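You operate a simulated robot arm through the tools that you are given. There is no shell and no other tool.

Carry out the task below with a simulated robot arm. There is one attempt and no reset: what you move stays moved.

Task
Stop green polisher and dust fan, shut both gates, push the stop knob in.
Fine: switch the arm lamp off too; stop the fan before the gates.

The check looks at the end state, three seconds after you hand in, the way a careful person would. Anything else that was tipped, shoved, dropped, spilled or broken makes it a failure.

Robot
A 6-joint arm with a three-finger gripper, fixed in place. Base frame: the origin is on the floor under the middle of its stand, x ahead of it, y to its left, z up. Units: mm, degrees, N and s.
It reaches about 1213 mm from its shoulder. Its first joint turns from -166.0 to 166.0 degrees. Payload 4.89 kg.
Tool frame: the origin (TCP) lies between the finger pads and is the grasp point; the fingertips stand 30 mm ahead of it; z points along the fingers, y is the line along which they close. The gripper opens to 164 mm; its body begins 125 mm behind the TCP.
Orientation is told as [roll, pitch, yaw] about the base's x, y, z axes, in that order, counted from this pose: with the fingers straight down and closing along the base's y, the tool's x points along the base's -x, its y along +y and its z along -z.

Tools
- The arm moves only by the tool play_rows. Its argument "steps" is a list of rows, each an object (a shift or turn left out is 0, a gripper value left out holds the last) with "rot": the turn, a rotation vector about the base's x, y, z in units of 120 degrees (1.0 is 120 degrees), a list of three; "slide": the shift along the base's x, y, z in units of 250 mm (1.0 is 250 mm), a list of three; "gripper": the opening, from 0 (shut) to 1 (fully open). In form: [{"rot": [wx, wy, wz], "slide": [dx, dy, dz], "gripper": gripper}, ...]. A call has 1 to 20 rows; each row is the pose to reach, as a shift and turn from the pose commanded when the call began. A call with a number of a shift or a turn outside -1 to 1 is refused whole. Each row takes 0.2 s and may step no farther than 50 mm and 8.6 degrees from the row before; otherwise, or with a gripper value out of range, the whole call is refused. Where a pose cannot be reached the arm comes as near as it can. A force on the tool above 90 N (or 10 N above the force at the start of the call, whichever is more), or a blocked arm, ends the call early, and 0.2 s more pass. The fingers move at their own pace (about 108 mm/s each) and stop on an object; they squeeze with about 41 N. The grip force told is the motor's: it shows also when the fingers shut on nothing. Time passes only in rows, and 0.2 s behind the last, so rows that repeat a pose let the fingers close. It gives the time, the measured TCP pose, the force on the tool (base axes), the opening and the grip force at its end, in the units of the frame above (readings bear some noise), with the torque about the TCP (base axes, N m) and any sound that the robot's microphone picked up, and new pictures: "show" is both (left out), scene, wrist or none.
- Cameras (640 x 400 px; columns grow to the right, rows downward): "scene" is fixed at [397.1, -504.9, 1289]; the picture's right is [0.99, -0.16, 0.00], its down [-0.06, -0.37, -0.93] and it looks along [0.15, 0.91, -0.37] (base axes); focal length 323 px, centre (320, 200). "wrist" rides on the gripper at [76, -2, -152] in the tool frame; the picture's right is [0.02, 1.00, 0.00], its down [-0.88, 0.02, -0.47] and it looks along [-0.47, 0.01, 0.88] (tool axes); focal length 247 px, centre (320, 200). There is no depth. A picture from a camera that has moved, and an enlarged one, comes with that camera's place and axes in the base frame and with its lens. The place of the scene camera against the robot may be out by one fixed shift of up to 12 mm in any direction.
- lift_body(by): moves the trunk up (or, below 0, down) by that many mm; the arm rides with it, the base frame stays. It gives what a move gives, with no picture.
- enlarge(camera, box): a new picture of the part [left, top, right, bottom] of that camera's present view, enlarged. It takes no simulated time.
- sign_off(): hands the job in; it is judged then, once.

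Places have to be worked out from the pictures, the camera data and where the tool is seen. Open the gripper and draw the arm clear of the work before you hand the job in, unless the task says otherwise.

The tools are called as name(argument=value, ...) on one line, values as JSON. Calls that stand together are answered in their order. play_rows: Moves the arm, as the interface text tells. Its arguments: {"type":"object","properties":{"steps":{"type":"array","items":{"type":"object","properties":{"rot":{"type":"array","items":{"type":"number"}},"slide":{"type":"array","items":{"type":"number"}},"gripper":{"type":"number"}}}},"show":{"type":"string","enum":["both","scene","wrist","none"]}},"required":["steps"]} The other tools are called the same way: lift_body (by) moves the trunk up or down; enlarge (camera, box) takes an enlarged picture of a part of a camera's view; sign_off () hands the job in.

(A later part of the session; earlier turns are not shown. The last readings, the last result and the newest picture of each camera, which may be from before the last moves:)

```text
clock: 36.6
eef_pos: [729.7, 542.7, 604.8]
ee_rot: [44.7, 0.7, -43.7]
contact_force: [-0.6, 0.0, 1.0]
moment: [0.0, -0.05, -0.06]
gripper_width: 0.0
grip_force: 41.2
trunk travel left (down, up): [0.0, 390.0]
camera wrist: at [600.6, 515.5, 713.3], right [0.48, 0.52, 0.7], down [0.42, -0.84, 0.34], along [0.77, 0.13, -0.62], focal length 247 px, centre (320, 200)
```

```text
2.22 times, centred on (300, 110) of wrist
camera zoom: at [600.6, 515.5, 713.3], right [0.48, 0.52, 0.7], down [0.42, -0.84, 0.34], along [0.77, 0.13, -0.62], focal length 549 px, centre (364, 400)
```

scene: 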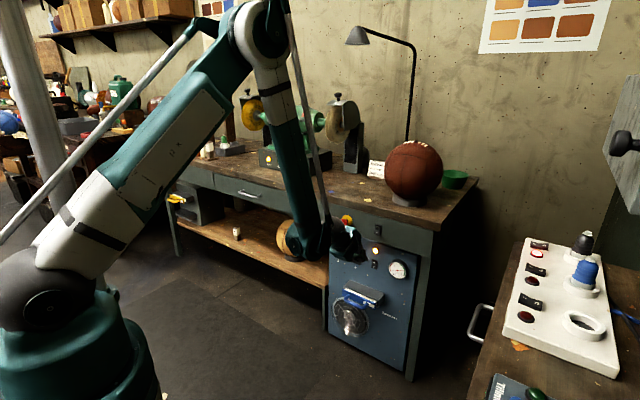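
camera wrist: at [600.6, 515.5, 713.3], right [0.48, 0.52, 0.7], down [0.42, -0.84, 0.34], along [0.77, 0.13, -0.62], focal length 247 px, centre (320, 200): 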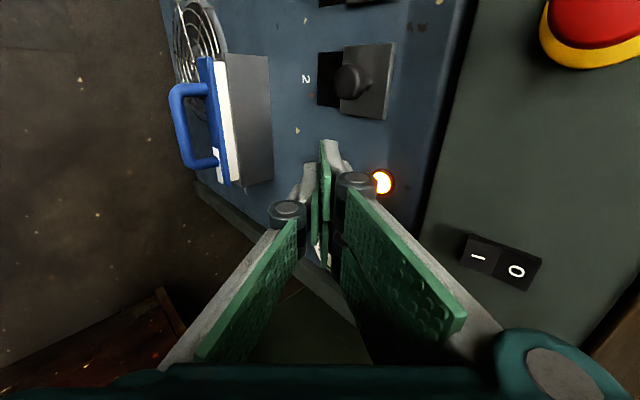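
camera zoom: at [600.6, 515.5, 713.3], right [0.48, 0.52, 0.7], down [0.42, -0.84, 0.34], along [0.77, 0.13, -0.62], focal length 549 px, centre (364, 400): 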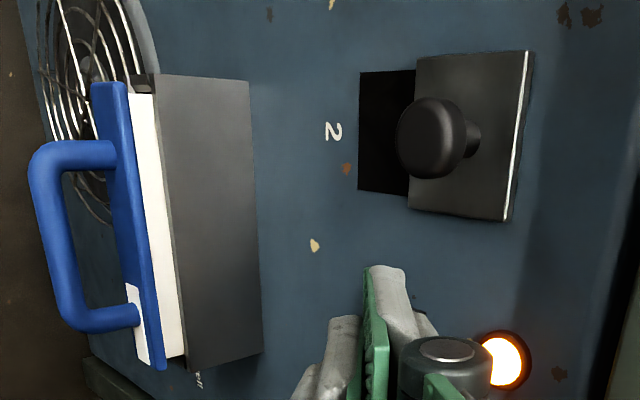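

The fan rocker projects where I estimated, (814, 597, 526). I descend diagonally to put the tip edge level with its O half, still ~25 mm away.

play_rows(steps=[{"slide": [0.033, 0.033, -0.072]}, {"slide": [0.066, 0.066, -0.143]}, {"slide": [0.1, 0.1, -0.213]}], show="both")

enlarge(camera="scene", box=[345, 230, 405, 280])

enlarge(camera="wrist", box=[260, 80, 420, 220])

```text
clock: 37.4
eef_pos: [752.7, 566.9, 551.4]
ee_rot: [44.6, 0.8, -43.6]
contact_force: [-0.7, -1.1, 1.0]
moment: [0.0, 0.03, 0.0]
gripper_width: 0.2
grip_force: 41.3
trunk travel left (down, up): [0.0, 390.0]
camera wrist: at [624.0, 541.6, 659.9], right [0.48, 0.52, 0.7], down [0.42, -0.84, 0.34], along [0.77, 0.13, -0.63], focal length 247 px, centre (320, 200)
```

scene: 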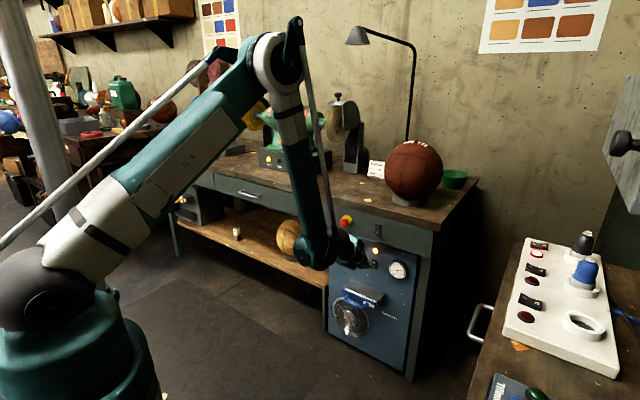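
wrist: 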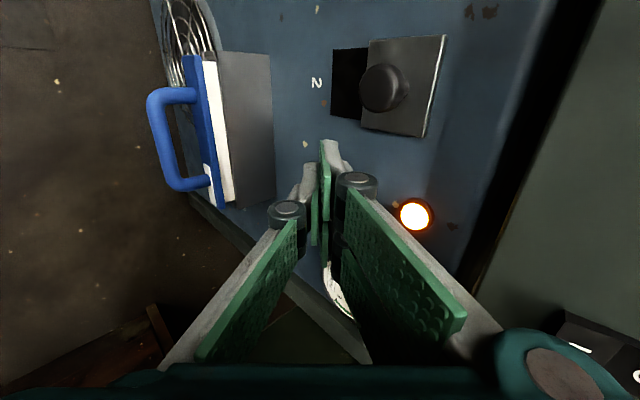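

```text
8.00 times, centred on (375, 255) of scene
camera zoom: at [397.1, -504.9, 1289.0], right [0.99, -0.16, 0.0], down [-0.06, -0.37, -0.93], along [0.15, 0.91, -0.37], focal length 2581 px, centre (-120, -240)
```

zoom: 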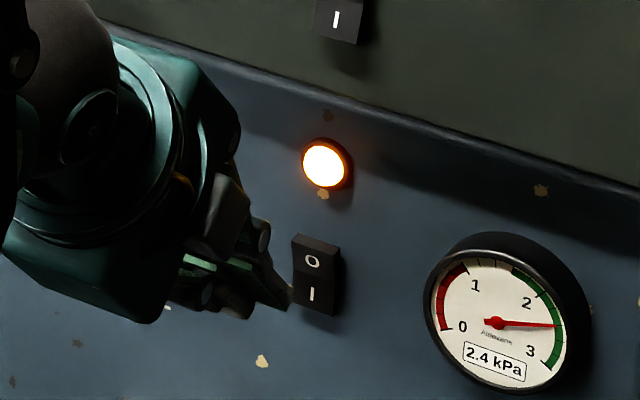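

```text
2.86 times, centred on (340, 150) of wrist
camera zoom: at [624.0, 541.6, 659.9], right [0.48, 0.52, 0.7], down [0.42, -0.84, 0.34], along [0.77, 0.13, -0.63], focal length 706 px, centre (263, 343)
```

zoom: 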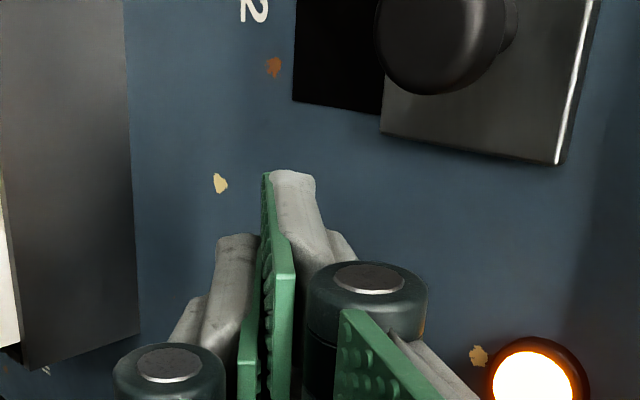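

The tip edge is on course for the O half (predicted to meet it at about the "O" mark). I advance 20 mm, then creep.

play_rows(steps=[{"slide": [0.028, 0.028, 0]}, {"slide": [0.0566, 0.0566, 0]}], show="none")

play_rows(steps=[{"slide": [0.0085, 0.0085, 0]}, {"slide": [0.017, 0.017, 0]}], show="scene")

enlarge(camera="scene", box=[345, 230, 405, 280])

```text
clock: 38.0
eef_pos: [767.6, 584.1, 550.8]
ee_rot: [44.6, 0.7, -43.8]
contact_force: [-0.3, 0.4, 0.7]
moment: [0.0, 0.04, -0.01]
gripper_width: 0.2
grip_force: 40.5
trunk travel left (down, up): [0.0, 390.0]
```

```text
clock: 38.6
eef_pos: [771.7, 586.8, 549.6]
ee_rot: [44.6, 0.7, -43.7]
contact_force: [0.7, 0.0, 0.0]
moment: [-0.01, 0.01, 0.01]
gripper_width: 0.0
grip_force: 40.7
trunk travel left (down, up): [0.0, 390.0]
```

scene: 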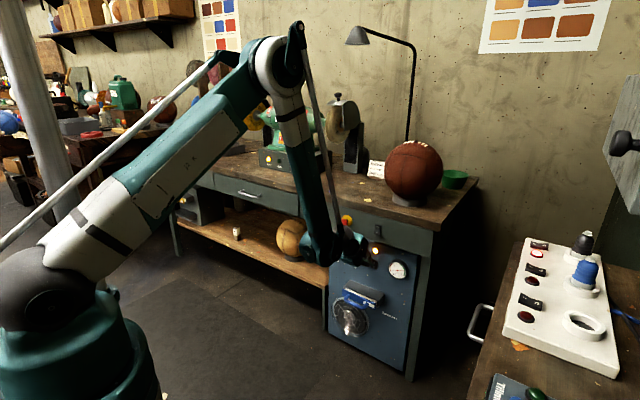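

```text
8.00 times, centred on (375, 255) of scene
camera zoom: at [397.1, -504.9, 1289.0], right [0.99, -0.16, 0.0], down [-0.06, -0.37, -0.93], along [0.15, 0.91, -0.37], focal length 2581 px, centre (-120, -240)
```

zoom: 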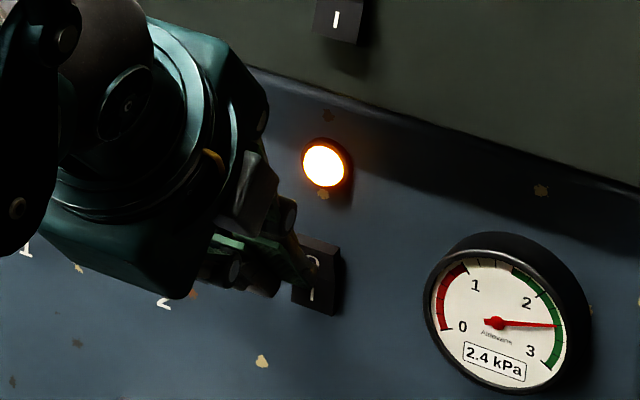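

Nearly touching; I nudge 3 mm right and creep 4 mm at a time.

play_rows(steps=[{"slide": [0.014, -0.003, 0]}, {"slide": [0.0198, 0.0028, 0]}], show="none")

play_rows(steps=[{"slide": [0.0057, 0.0057, 0]}, {"slide": [0.0113, 0.0113, 0]}], show="scene")

enlarge(camera="scene", box=[345, 230, 405, 280])

```text
clock: 39.2
eef_pos: [776.3, 586.7, 549.9]
ee_rot: [44.7, 0.7, -43.6]
contact_force: [0.1, -0.2, 0.6]
moment: [-0.01, -0.04, -0.01]
gripper_width: 0.1
grip_force: 40.9
trunk travel left (down, up): [0.0, 390.0]
```

```text
clock: 39.8
eef_pos: [779.2, 588.7, 549.4]
ee_rot: [44.6, 0.7, -43.7]
contact_force: [-11.2, -13.5, 0.6]
moment: [-0.18, 0.06, -0.55]
gripper_width: 0.1
grip_force: 40.9
trunk travel left (down, up): [0.0, 390.0]
```

scene: 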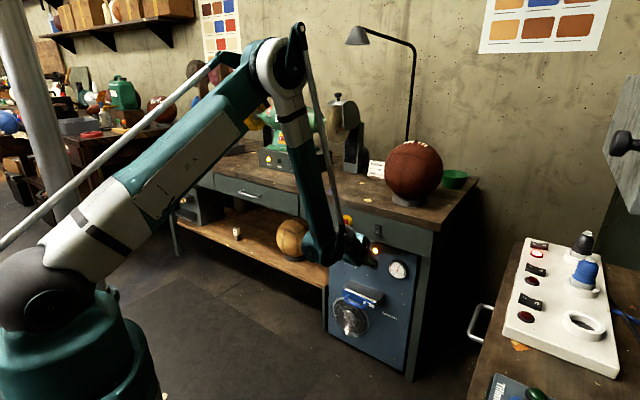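

```text
8.00 times, centred on (375, 255) of scene
camera zoom: at [397.1, -504.9, 1289.0], right [0.99, -0.16, 0.0], down [-0.06, -0.37, -0.93], along [0.15, 0.91, -0.37], focal length 2581 px, centre (-120, -240)
```

zoom: 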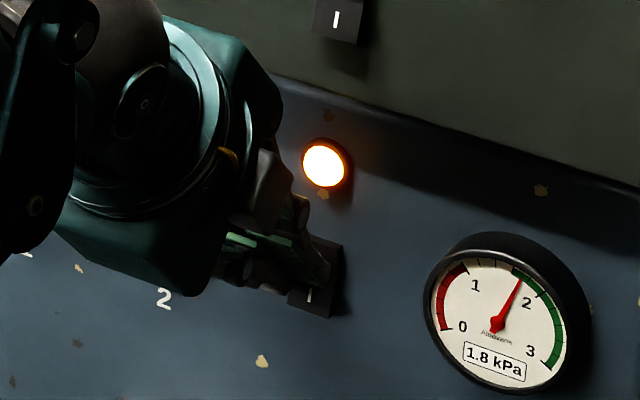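

The pressure gauge is already falling (2.4 → 1.8 kPa), so the fan rocker has flipped. I back off along the approach and check.

play_rows(steps=[{"slide": [-0.06, -0.06, 0.0]}, {"slide": [-0.12, -0.12, 0.06]}, {"slide": [-0.18, -0.18, 0.2]}, {"slide": [-0.24, -0.24, 0.36]}], show="both")

enlarge(camera="scene", box=[325, 215, 425, 295])

enlarge(camera="wrist", box=[180, 0, 460, 220])

```text
clock: 40.8
eef_pos: [718.9, 529.4, 641.1]
ee_rot: [44.6, 0.7, -43.7]
contact_force: [1.4, 1.0, -1.4]
moment: [-0.02, 0.07, 0.04]
gripper_width: 0.1
grip_force: 41.1
trunk travel left (down, up): [0.0, 390.0]
camera wrist: at [591.1, 503.1, 748.8], right [0.48, 0.52, 0.7], down [0.42, -0.84, 0.34], along [0.77, 0.13, -0.63], focal length 247 px, centre (320, 200)
```

scene: 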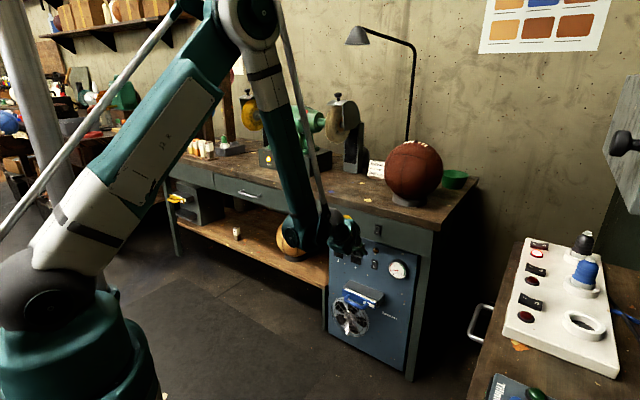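
wrist: 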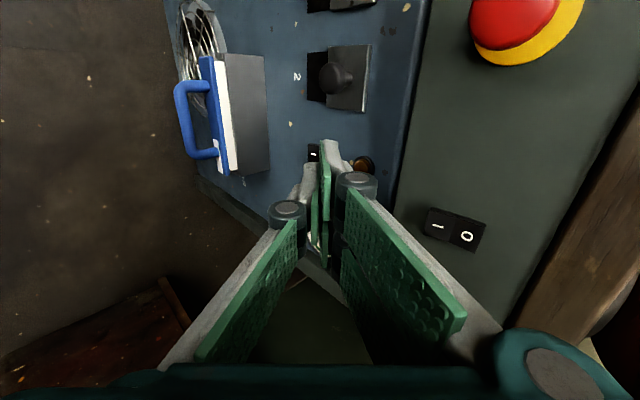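

```text
5.00 times, centred on (375, 255) of scene
camera zoom: at [397.1, -504.9, 1289.0], right [0.99, -0.16, 0.0], down [-0.06, -0.37, -0.93], along [0.15, 0.91, -0.37], focal length 1613 px, centre (45, -75)
```

zoom: 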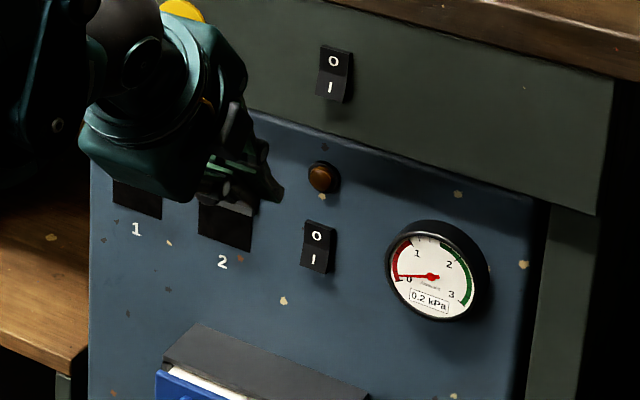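

```text
1.82 times, centred on (320, 110) of wrist
camera zoom: at [591.1, 503.1, 748.8], right [0.48, 0.52, 0.7], down [0.42, -0.84, 0.34], along [0.77, 0.13, -0.63], focal length 449 px, centre (320, 364)
```

zoom: 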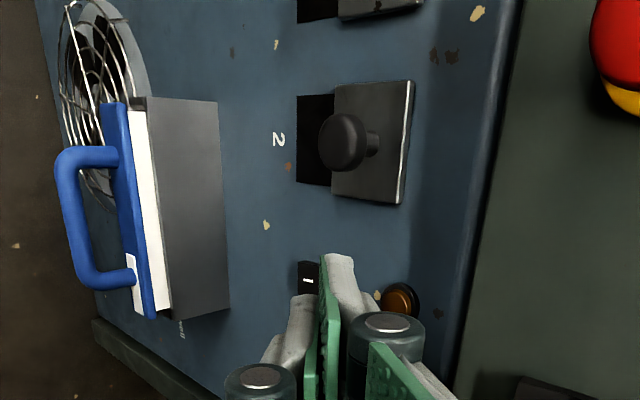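

The fan is off: its lamp is out and the gauge reads 0.2 kPa. Now gate 2: its knob is at about (732, 641, 566); I pitch the tool to ~38° and move above and in front of the knob, keeping right of the stop knob.

play_rows(steps=[{"slide": [-0.017, 0.096, -0.021], "rot": [0.0148, -0.0138, 0]}, {"slide": [-0.033, 0.193, -0.043], "rot": [0.0297, -0.0277, 0]}, {"slide": [-0.05, 0.289, -0.064], "rot": [0.0445, -0.0415, 0]}], show="both")

enlarge(camera="scene", box=[320, 205, 420, 285])

enlarge(camera="wrist", box=[200, 40, 480, 220])

```text
clock: 41.6
eef_pos: [707.7, 600.5, 624.2]
ee_rot: [51.9, 0.8, -43.6]
contact_force: [-0.2, -0.4, 0.9]
moment: [-0.03, 0.02, 0.02]
gripper_width: 0.0
grip_force: 40.9
trunk travel left (down, up): [0.0, 390.0]
camera wrist: at [571.6, 565.6, 718.1], right [0.42, 0.45, 0.79], down [0.39, -0.87, 0.29], along [0.82, 0.19, -0.54], focal length 247 px, centre (320, 200)
```

scene: 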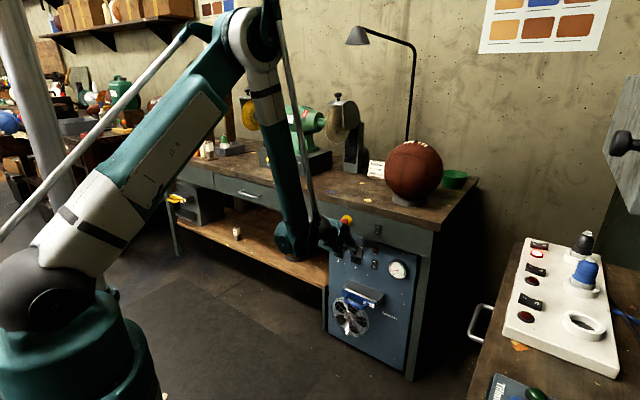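
wrist: 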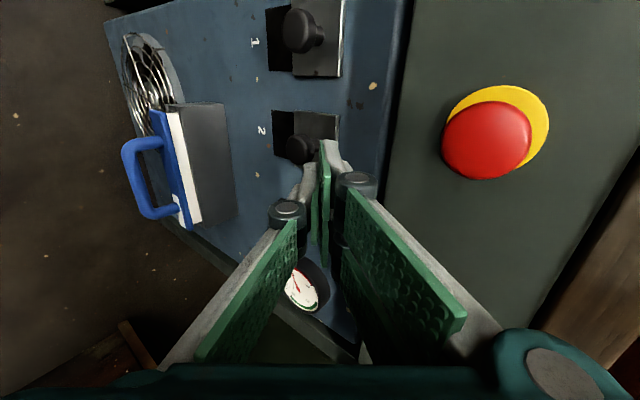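

```text
5.00 times, centred on (370, 245) of scene
camera zoom: at [397.1, -504.9, 1289.0], right [0.99, -0.16, 0.0], down [-0.06, -0.37, -0.93], along [0.15, 0.91, -0.37], focal length 1613 px, centre (70, -25)
```

zoom: 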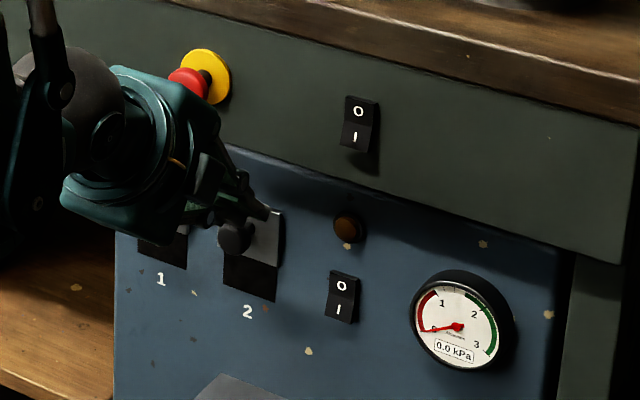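

```text
2.22 times, centred on (340, 130) of wrist
camera zoom: at [571.6, 565.6, 718.1], right [0.42, 0.45, 0.79], down [0.39, -0.87, 0.29], along [0.82, 0.19, -0.54], focal length 549 px, centre (276, 356)
```

zoom: 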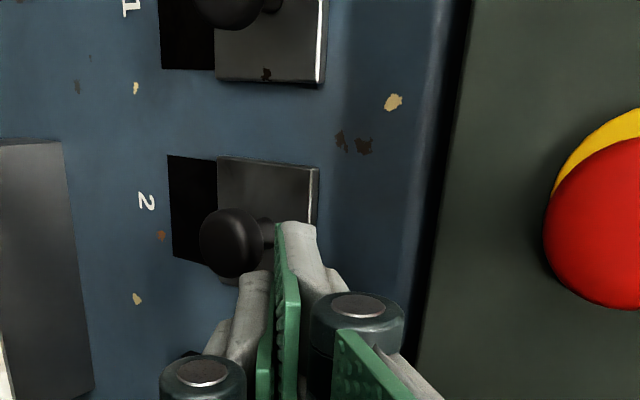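

The gauge is at 0.0 kPa. The fist is above and short of gate 2's knob; I lower 8 mm and slide 37 mm toward the panel so the finger edge sits over the knob head.

play_rows(steps=[{"slide": [0.025, 0.027, -0.016]}, {"slide": [0.05, 0.0545, -0.024]}, {"slide": [0.075, 0.082, -0.03]}, {"slide": [0.1, 0.109, -0.032]}], show="both")

enlarge(camera="scene", box=[320, 205, 400, 275])

enlarge(camera="wrist", box=[200, 80, 480, 260])

```text
clock: 42.6
eef_pos: [733.4, 629.2, 616.2]
ee_rot: [52.0, 0.8, -43.6]
contact_force: [0.4, 0.0, 0.0]
moment: [0.0, 0.02, 0.0]
gripper_width: 0.1
grip_force: 41.1
trunk travel left (down, up): [0.0, 390.0]
camera wrist: at [595.4, 593.4, 709.8], right [0.42, 0.45, 0.79], down [0.39, -0.87, 0.29], along [0.82, 0.19, -0.54], focal length 247 px, centre (320, 200)
```

scene: 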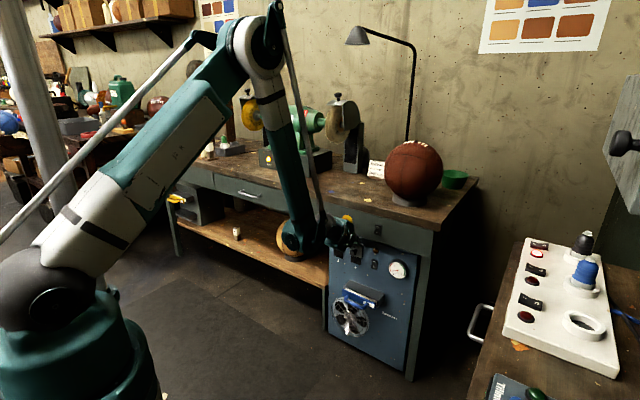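
wrist: 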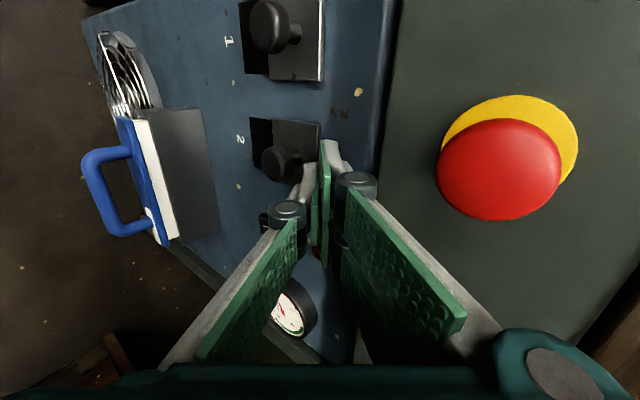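

```text
5.71 times, centred on (360, 240) of scene
camera zoom: at [397.1, -504.9, 1289.0], right [0.99, -0.16, 0.0], down [-0.06, -0.37, -0.93], along [0.15, 0.91, -0.37], focal length 1844 px, centre (91, -29)
```

zoom: 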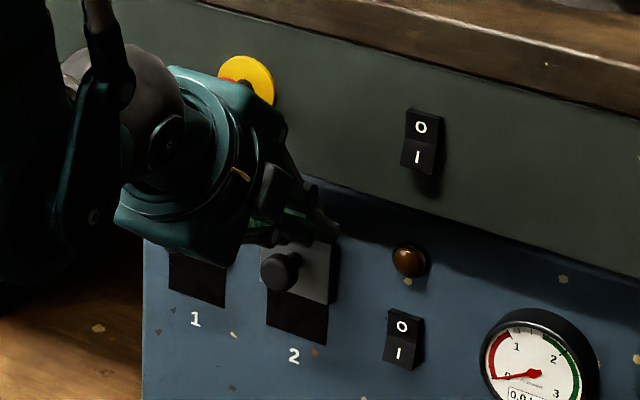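

```text
2.22 times, centred on (340, 170) of wrist
camera zoom: at [595.4, 593.4, 709.8], right [0.42, 0.45, 0.79], down [0.39, -0.87, 0.29], along [0.82, 0.19, -0.54], focal length 549 px, centre (276, 267)
```

zoom: 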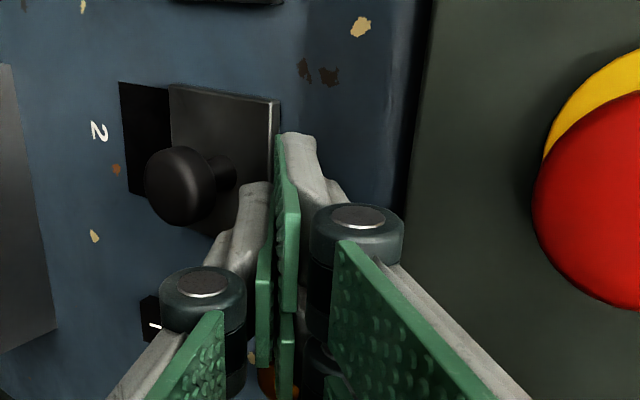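

The finger edge is over the knob head's right half, just above it. I lower 20 mm in 4 mm rows, watching force.

play_rows(steps=[{"slide": [0, 0, -0.016]}, {"slide": [0, 0, -0.032]}, {"slide": [0, 0, -0.048]}, {"slide": [0, 0, -0.064]}, {"slide": [0, 0, -0.08]}], show="both")

enlarge(camera="wrist", box=[200, 80, 480, 260])

enlarge(camera="scene", box=[320, 205, 400, 275])

```text
clock: 43.8
eef_pos: [732.1, 629.3, 594.9]
ee_rot: [51.9, 0.7, -43.6]
contact_force: [0.6, 0.4, 0.6]
moment: [0.04, 0.0, 0.03]
gripper_width: 0.2
grip_force: 41.7
trunk travel left (down, up): [0.0, 390.0]
camera wrist: at [595.3, 593.0, 689.4], right [0.42, 0.45, 0.79], down [0.39, -0.87, 0.29], along [0.82, 0.19, -0.54], focal length 247 px, centre (320, 200)
```

scene: 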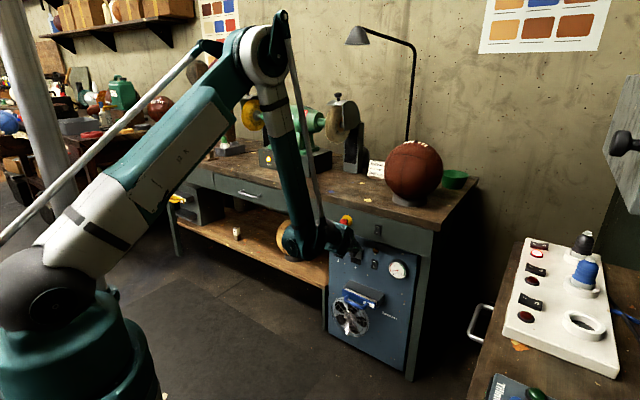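
wrist: 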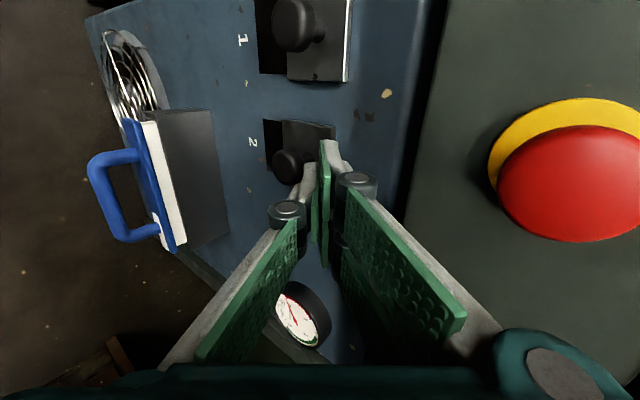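

```text
2.22 times, centred on (340, 170) of wrist
camera zoom: at [595.3, 593.0, 689.4], right [0.42, 0.45, 0.79], down [0.39, -0.87, 0.29], along [0.82, 0.19, -0.54], focal length 549 px, centre (276, 267)
```

zoom: 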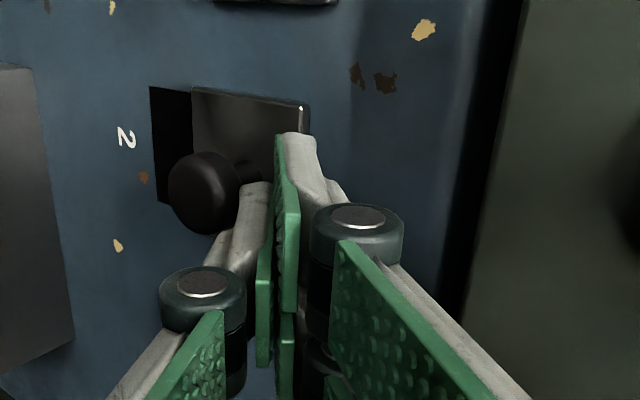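

```text
5.71 times, centred on (360, 240) of scene
camera zoom: at [397.1, -504.9, 1289.0], right [0.99, -0.16, 0.0], down [-0.06, -0.37, -0.93], along [0.15, 0.91, -0.37], focal length 1844 px, centre (91, -29)
```

zoom: 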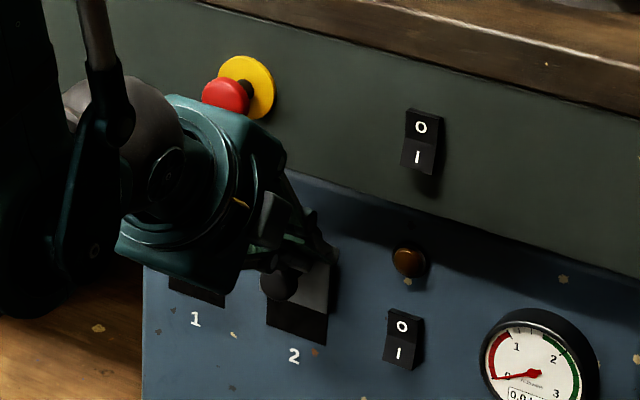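

The knob has moved down about 10 mm already with little resistance, so it's sliding. I keep lowering until the gate reaches its stop.

play_rows(steps=[{"slide": [0, 0, -0.02]}, {"slide": [0, 0, -0.04]}, {"slide": [0, 0, -0.06]}, {"slide": [0, 0, -0.08]}], show="scene")

enlarge(camera="wrist", box=[200, 80, 480, 260])

enlarge(camera="scene", box=[320, 205, 400, 275])

```text
clock: 44.8
eef_pos: [733.3, 629.7, 575.2]
ee_rot: [51.8, 0.8, -43.6]
contact_force: [-0.4, -0.5, -0.1]
moment: [-0.02, -0.02, -0.03]
gripper_width: 0.0
grip_force: 40.7
trunk travel left (down, up): [0.0, 390.0]
```

scene: 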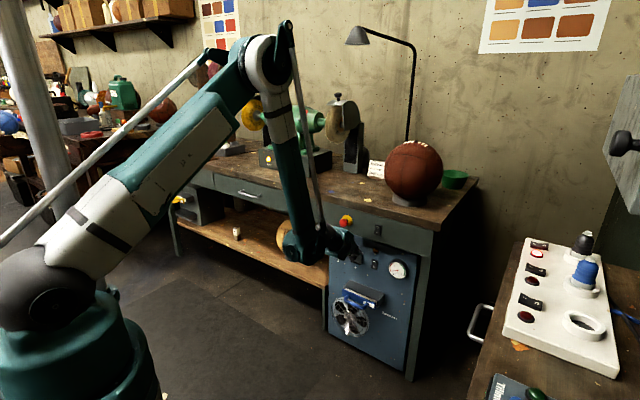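

```text
2.22 times, centred on (340, 170) of wrist
camera zoom: at [596.1, 593.7, 670.3], right [0.42, 0.46, 0.79], down [0.39, -0.87, 0.3], along [0.82, 0.18, -0.54], focal length 549 px, centre (276, 267)
```

zoom: 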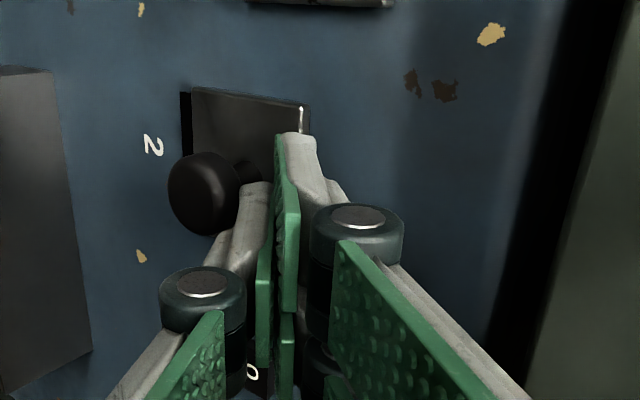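

```text
5.71 times, centred on (360, 240) of scene
camera zoom: at [397.1, -504.9, 1289.0], right [0.99, -0.16, 0.0], down [-0.06, -0.37, -0.93], along [0.15, 0.91, -0.37], focal length 1844 px, centre (91, -29)
```

zoom: 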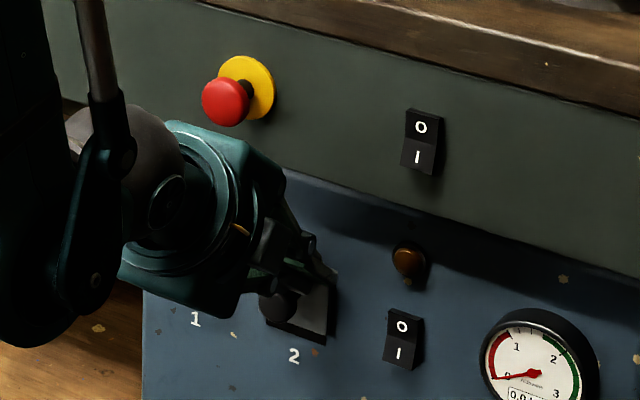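

Only a thin strip of opening remains at the bottom of gate 2. I lower another 12 mm in 3 mm rows to the stop.

play_rows(steps=[{"slide": [0, 0, -0.012]}, {"slide": [0, 0, -0.024]}, {"slide": [0, 0, -0.036]}, {"slide": [0, 0, -0.048]}], show="scene")

enlarge(camera="wrist", box=[200, 80, 480, 260])

enlarge(camera="scene", box=[320, 205, 400, 275])

```text
clock: 45.8
eef_pos: [735.7, 631.9, 571.0]
ee_rot: [51.7, 0.8, -43.6]
contact_force: [-20.8, -17.2, -0.7]
moment: [-0.21, 0.29, -0.41]
gripper_width: 0.0
grip_force: 41.7
out of reach, approached as far as the arm can: row 2, 3, 4
trunk travel left (down, up): [0.0, 390.0]
```

scene: 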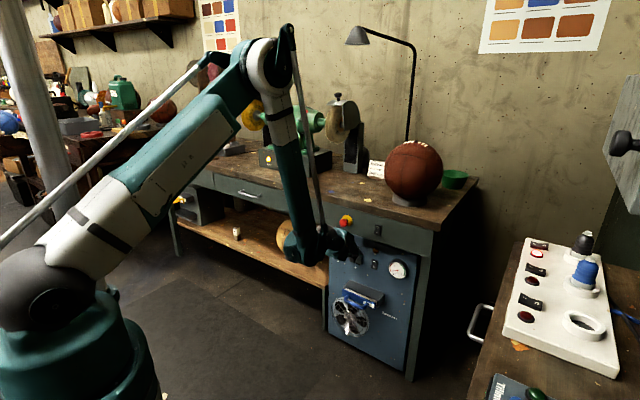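

```text
2.22 times, centred on (340, 170) of wrist
camera zoom: at [599.0, 596.1, 664.0], right [0.42, 0.46, 0.79], down [0.39, -0.87, 0.3], along [0.82, 0.18, -0.54], focal length 549 px, centre (276, 267)
```

zoom: 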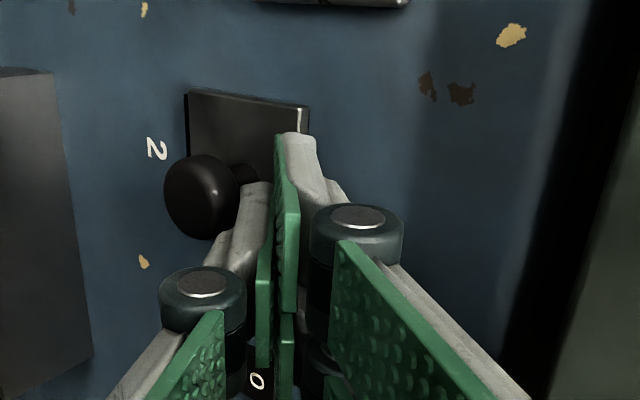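

```text
5.71 times, centred on (360, 240) of scene
camera zoom: at [397.1, -504.9, 1289.0], right [0.99, -0.16, 0.0], down [-0.06, -0.37, -0.93], along [0.15, 0.91, -0.37], focal length 1844 px, centre (91, -29)
```

zoom: 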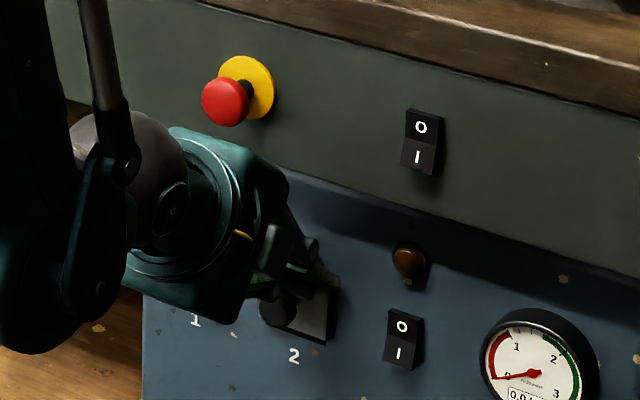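

The arm hit its reach limit at z≈571 with only a hair of opening left. I ease back 3 mm, pitch the tool 8° steeper to regain reach, then continue down.

play_rows(steps=[{"slide": [-0.01, -0.01, 0.0], "rot": [-0.0244, 0.0228, 0]}, {"slide": [-0.01, -0.01, 0.0], "rot": [-0.0488, 0.0455, 0]}], show="none")

play_rows(steps=[{"slide": [0, 0, -0.01]}, {"slide": [0, 0, -0.02]}, {"slide": [0, 0, -0.03]}], show="both")

enlarge(camera="wrist", box=[220, 80, 420, 230])

enlarge(camera="scene", box=[330, 235, 390, 280])

```text
clock: 46.4
eef_pos: [734.3, 631.0, 569.4]
ee_rot: [43.9, 0.7, -43.6]
contact_force: [0.4, 1.0, 0.6]
moment: [0.01, 0.03, -0.03]
gripper_width: 0.0
grip_force: 40.6
trunk travel left (down, up): [0.0, 390.0]
```

```text
clock: 47.2
eef_pos: [732.9, 631.6, 561.9]
ee_rot: [43.8, 0.8, -43.7]
contact_force: [-1.1, -1.2, 0.6]
moment: [0.03, 0.0, -0.03]
gripper_width: 0.0
grip_force: 40.8
trunk travel left (down, up): [0.0, 390.0]
camera wrist: at [605.8, 604.7, 671.5], right [0.49, 0.53, 0.69], down [0.42, -0.84, 0.34], along [0.76, 0.13, -0.63], focal length 247 px, centre (320, 200)
```

scene: 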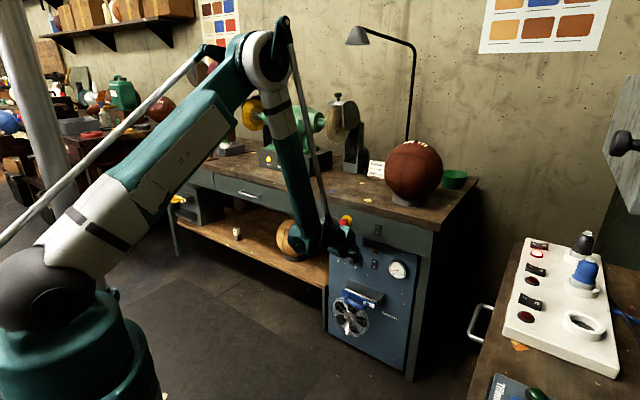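
wrist: 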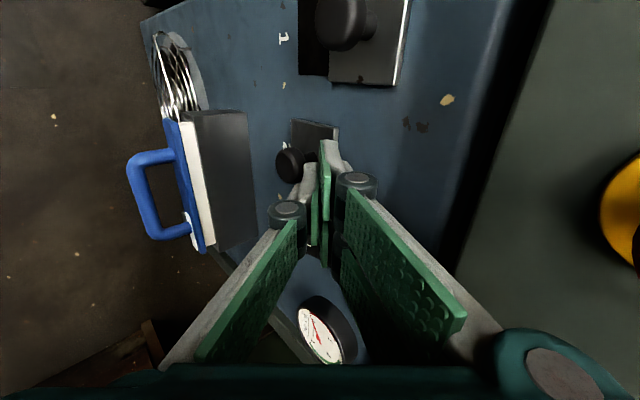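

```text
2.67 times, centred on (320, 155) of wrist
camera zoom: at [605.8, 604.7, 671.5], right [0.49, 0.53, 0.69], down [0.42, -0.84, 0.34], along [0.76, 0.13, -0.63], focal length 659 px, centre (320, 320)
```

zoom: 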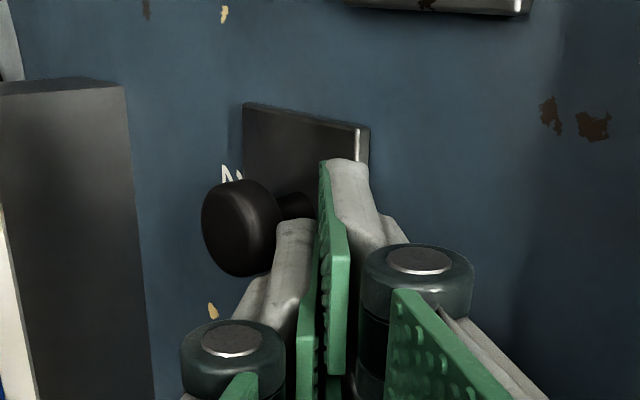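

```text
8.89 times, centred on (360, 258) of scene
camera zoom: at [397.1, -504.9, 1289.0], right [0.99, -0.16, 0.0], down [-0.06, -0.37, -0.93], along [0.15, 0.91, -0.37], focal length 2868 px, centre (-36, -311)
```

zoom: 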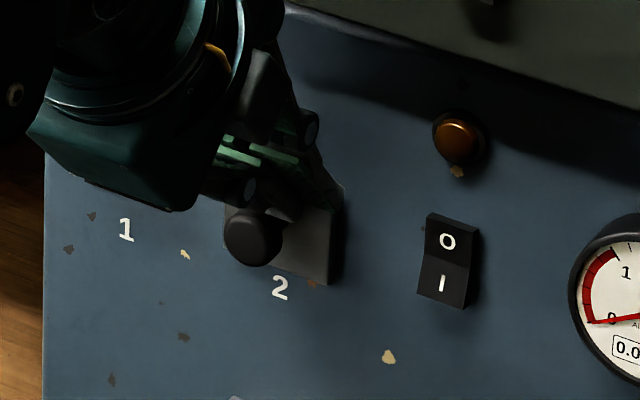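

Gate 2 now covers its opening completely. I continue a few mm to seat it at its stop.

play_rows(steps=[{"slide": [0, 0, -0.01]}, {"slide": [0, 0, -0.02]}, {"slide": [0, 0, -0.03]}], show="none")

enlarge(camera="wrist", box=[220, 80, 420, 230])

enlarge(camera="scene", box=[330, 235, 390, 280])

```text
clock: 48.0
eef_pos: [732.6, 630.0, 560.1]
ee_rot: [44.2, 0.7, -43.7]
contact_force: [2.2, 5.9, 71.7]
moment: [1.03, -0.01, -0.02]
gripper_width: 0.0
grip_force: 41.6
trunk travel left (down, up): [0.0, 390.0]
```

```text
2.67 times, centred on (320, 155) of wrist
camera zoom: at [605.3, 604.3, 668.3], right [0.49, 0.53, 0.7], down [0.42, -0.84, 0.34], along [0.77, 0.13, -0.63], focal length 659 px, centre (320, 320)
```

zoom: 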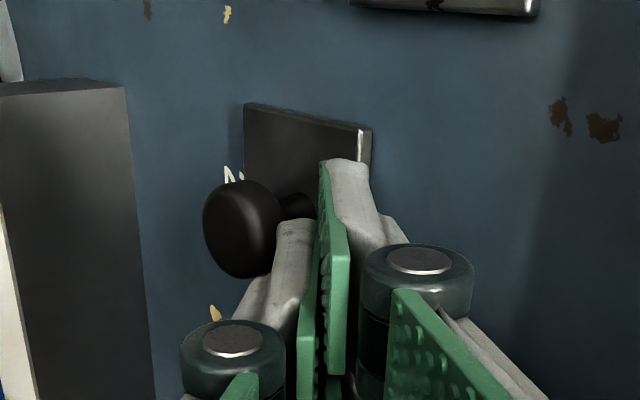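

```text
8.89 times, centred on (360, 258) of scene
camera zoom: at [397.1, -504.9, 1289.0], right [0.99, -0.16, 0.0], down [-0.06, -0.37, -0.93], along [0.15, 0.91, -0.37], focal length 2868 px, centre (-36, -311)
```

zoom: 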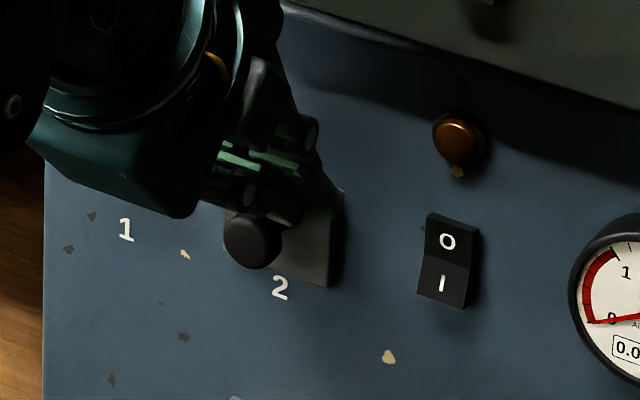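

Gate 2 is seated at its stop (72 N upward reaction). I lift off, back away, and pitch the tool back to 38° ready for gate 1.

play_rows(steps=[{"slide": [0, 0, 0.048]}, {"slide": [-0.0566, -0.0566, 0.1]}, {"slide": [-0.113, -0.113, 0.16], "rot": [0.0244, -0.0228, 0]}, {"slide": [-0.119, -0.119, 0.26], "rot": [0.0488, -0.0455, 0]}], show="both")

enlarge(camera="scene", box=[320, 205, 420, 285])

enlarge(camera="wrist", box=[200, 0, 440, 180])

```text
clock: 49.0
eef_pos: [707.4, 602.7, 622.1]
ee_rot: [51.7, 0.9, -43.6]
contact_force: [0.2, 1.0, -1.3]
moment: [0.03, 0.0, 0.01]
gripper_width: 0.0
grip_force: 40.8
out of reach, approached as far as the arm can: row 4
trunk travel left (down, up): [0.0, 390.0]
camera wrist: at [570.8, 567.3, 717.0], right [0.42, 0.46, 0.79], down [0.39, -0.87, 0.3], along [0.82, 0.18, -0.54], focal length 247 px, centre (320, 200)
```

scene: 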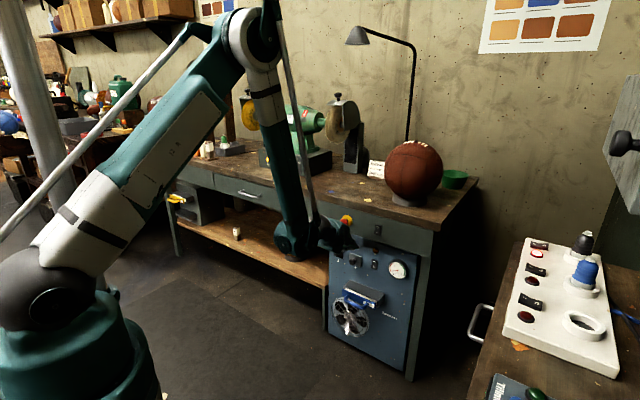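
wrist: 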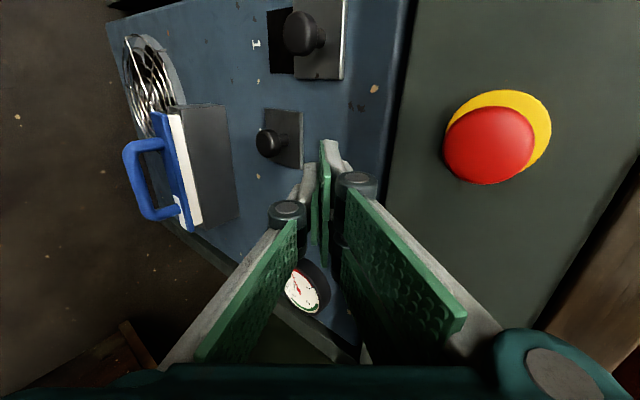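

```text
5.00 times, centred on (370, 245) of scene
camera zoom: at [397.1, -504.9, 1289.0], right [0.99, -0.16, 0.0], down [-0.06, -0.37, -0.93], along [0.15, 0.91, -0.37], focal length 1613 px, centre (70, -25)
```

zoom: 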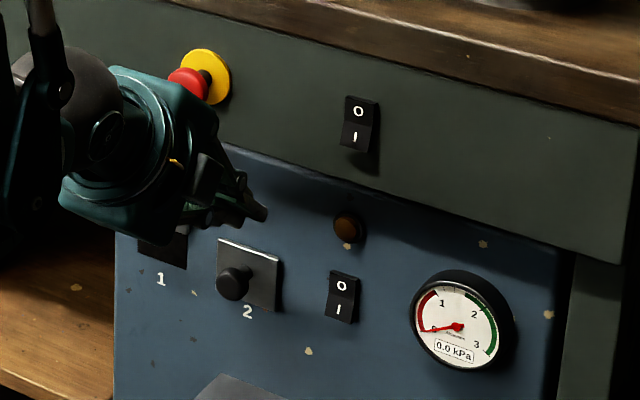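

```text
2.22 times, centred on (320, 90) of wrist
camera zoom: at [570.8, 567.3, 717.0], right [0.42, 0.46, 0.79], down [0.39, -0.87, 0.3], along [0.82, 0.18, -0.54], focal length 549 px, centre (320, 444)
```

zoom: 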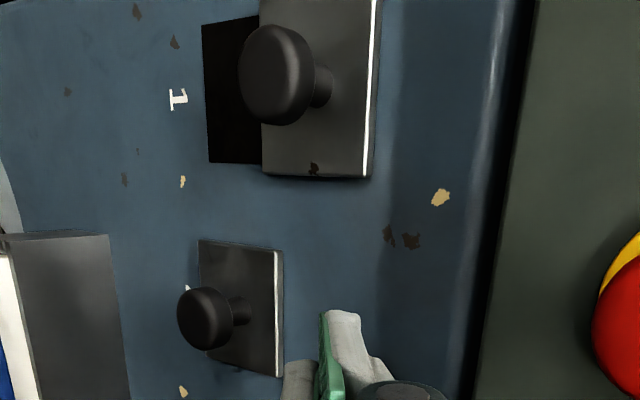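

Gate 2 is fully shut. I slide left below the stop knob to line up above gate 1's knob (about (667, 705, 565)), with the axis at e≈−33 so the hand clears the stop knob.

play_rows(steps=[{"slide": [-0.098, 0.104, 0.012]}, {"slide": [-0.195, 0.209, 0.02]}, {"slide": [-0.292, 0.313, 0.024]}], show="both")

enlarge(camera="scene", box=[300, 205, 400, 285])

enlarge(camera="wrist", box=[200, 40, 480, 220])

```text
clock: 49.8
eef_pos: [632.8, 679.8, 629.8]
ee_rot: [51.9, 0.8, -43.6]
contact_force: [0.2, -0.9, 0.3]
moment: [0.05, 0.04, 0.11]
gripper_width: 0.3
grip_force: 41.0
trunk travel left (down, up): [0.0, 390.0]
camera wrist: at [496.6, 644.0, 723.0], right [0.42, 0.45, 0.79], down [0.39, -0.87, 0.29], along [0.82, 0.19, -0.54], focal length 247 px, centre (320, 200)
```

scene: 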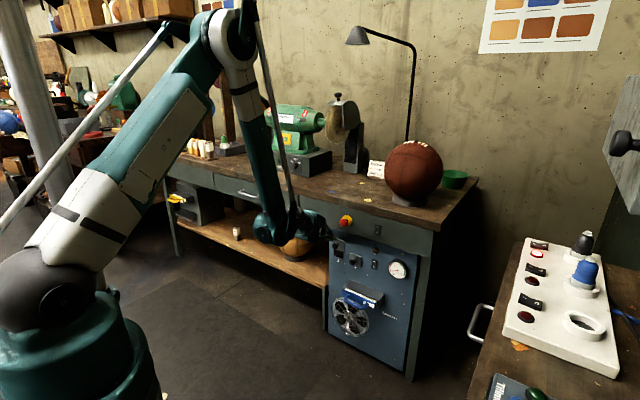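
wrist: 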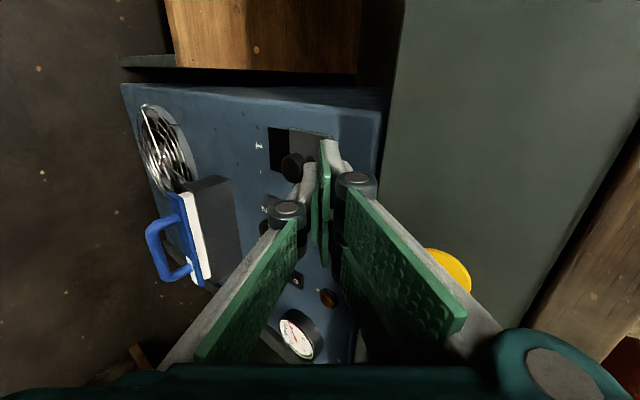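

```text
5.00 times, centred on (350, 245) of scene
camera zoom: at [397.1, -504.9, 1289.0], right [0.99, -0.16, 0.0], down [-0.06, -0.37, -0.93], along [0.15, 0.91, -0.37], focal length 1613 px, centre (170, -25)
```

zoom: 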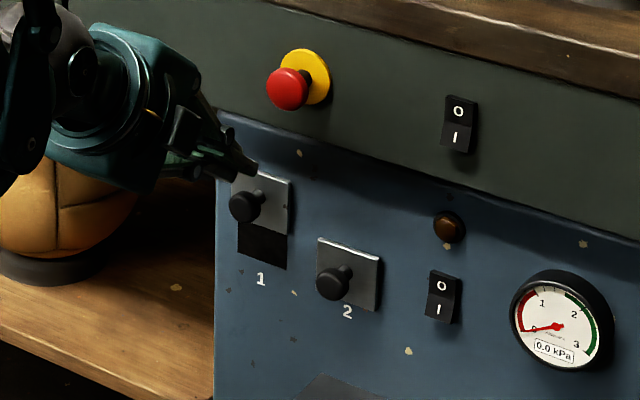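

```text
2.22 times, centred on (340, 130) of wrist
camera zoom: at [496.6, 644.0, 723.0], right [0.42, 0.45, 0.79], down [0.39, -0.87, 0.29], along [0.82, 0.19, -0.54], focal length 549 px, centre (276, 356)
```

zoom: 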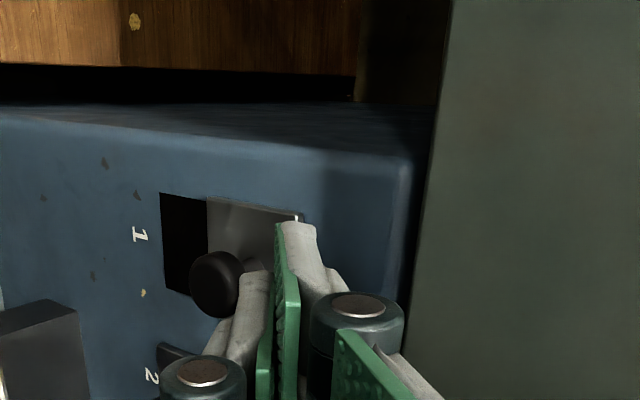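

Aligned: gate 1's knob sits under the single finger's span. I move in 35 mm and down 13 mm so the finger edge is over the knob head.

play_rows(steps=[{"slide": [0.025, 0.025, -0.02]}, {"slide": [0.05, 0.05, -0.035]}, {"slide": [0.075, 0.075, -0.045]}, {"slide": [0.1, 0.1, -0.052]}], show="none")

enlarge(camera="scene", box=[310, 205, 390, 275])

enlarge(camera="wrist", box=[200, 80, 480, 260])

```text
clock: 50.8
eef_pos: [658.6, 705.1, 617.1]
ee_rot: [51.9, 0.8, -43.6]
contact_force: [0.2, -0.4, 0.8]
moment: [-0.01, 0.01, 0.01]
gripper_width: 0.0
grip_force: 41.0
trunk travel left (down, up): [0.0, 390.0]
```

```text
5.71 times, centred on (350, 240) of scene
camera zoom: at [397.1, -504.9, 1289.0], right [0.99, -0.16, 0.0], down [-0.06, -0.37, -0.93], along [0.15, 0.91, -0.37], focal length 1844 px, centre (149, -29)
```

zoom: 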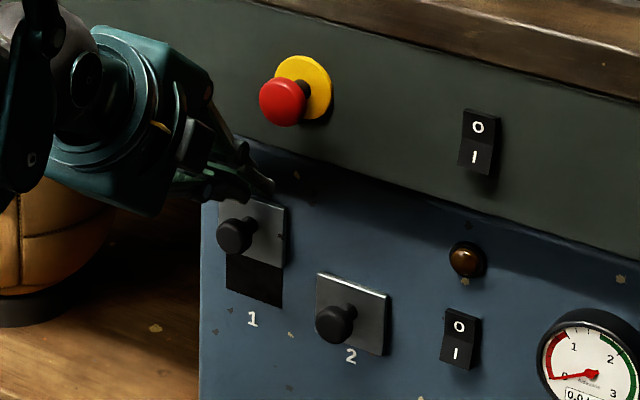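

```text
2.22 times, centred on (340, 170) of wrist
camera zoom: at [522.0, 669.6, 710.7], right [0.42, 0.45, 0.79], down [0.39, -0.87, 0.29], along [0.82, 0.19, -0.54], focal length 549 px, centre (276, 267)
```

zoom: 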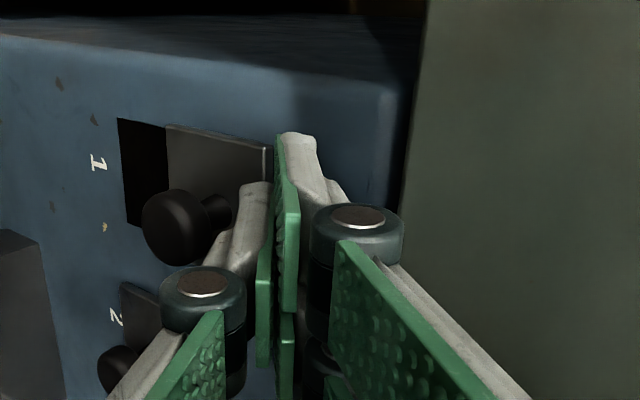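

In place with no contact. I push gate 1 down 40 mm in 5 mm rows.

play_rows(steps=[{"slide": [0, 0, -0.02]}, {"slide": [0, 0, -0.04]}, {"slide": [0, 0, -0.06]}, {"slide": [0, 0, -0.08]}, {"slide": [0, 0, -0.1]}, {"slide": [0, 0, -0.12]}, {"slide": [0, 0, -0.14]}, {"slide": [0, 0, -0.156]}], show="none")

enlarge(camera="scene", box=[310, 205, 390, 275])

enlarge(camera="wrist", box=[200, 80, 480, 260])

```text
clock: 52.6
eef_pos: [658.2, 705.6, 576.8]
ee_rot: [51.8, 0.8, -43.6]
contact_force: [-0.3, 0.5, -0.8]
moment: [-0.03, -0.02, 0.02]
gripper_width: 0.0
grip_force: 45.4
trunk travel left (down, up): [0.0, 390.0]
```

```text
5.71 times, centred on (350, 240) of scene
camera zoom: at [397.1, -504.9, 1289.0], right [0.99, -0.16, 0.0], down [-0.06, -0.37, -0.93], along [0.15, 0.91, -0.37], focal length 1844 px, centre (149, -29)
```

zoom: 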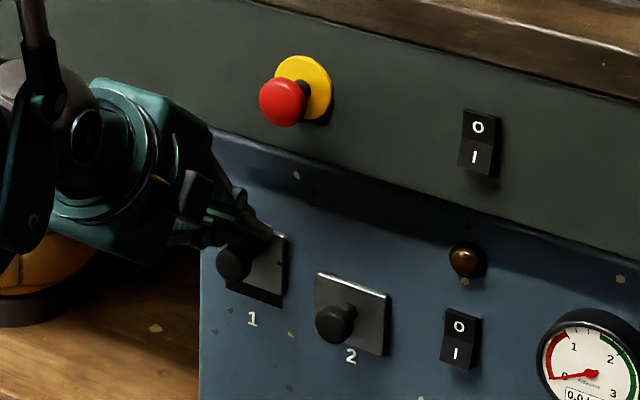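

```text
2.22 times, centred on (340, 170) of wrist
camera zoom: at [521.9, 670.5, 671.0], right [0.42, 0.45, 0.79], down [0.39, -0.87, 0.29], along [0.82, 0.19, -0.54], focal length 549 px, centre (276, 267)
```

zoom: 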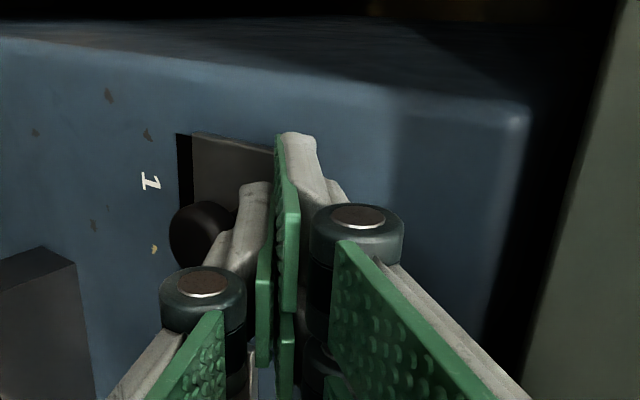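

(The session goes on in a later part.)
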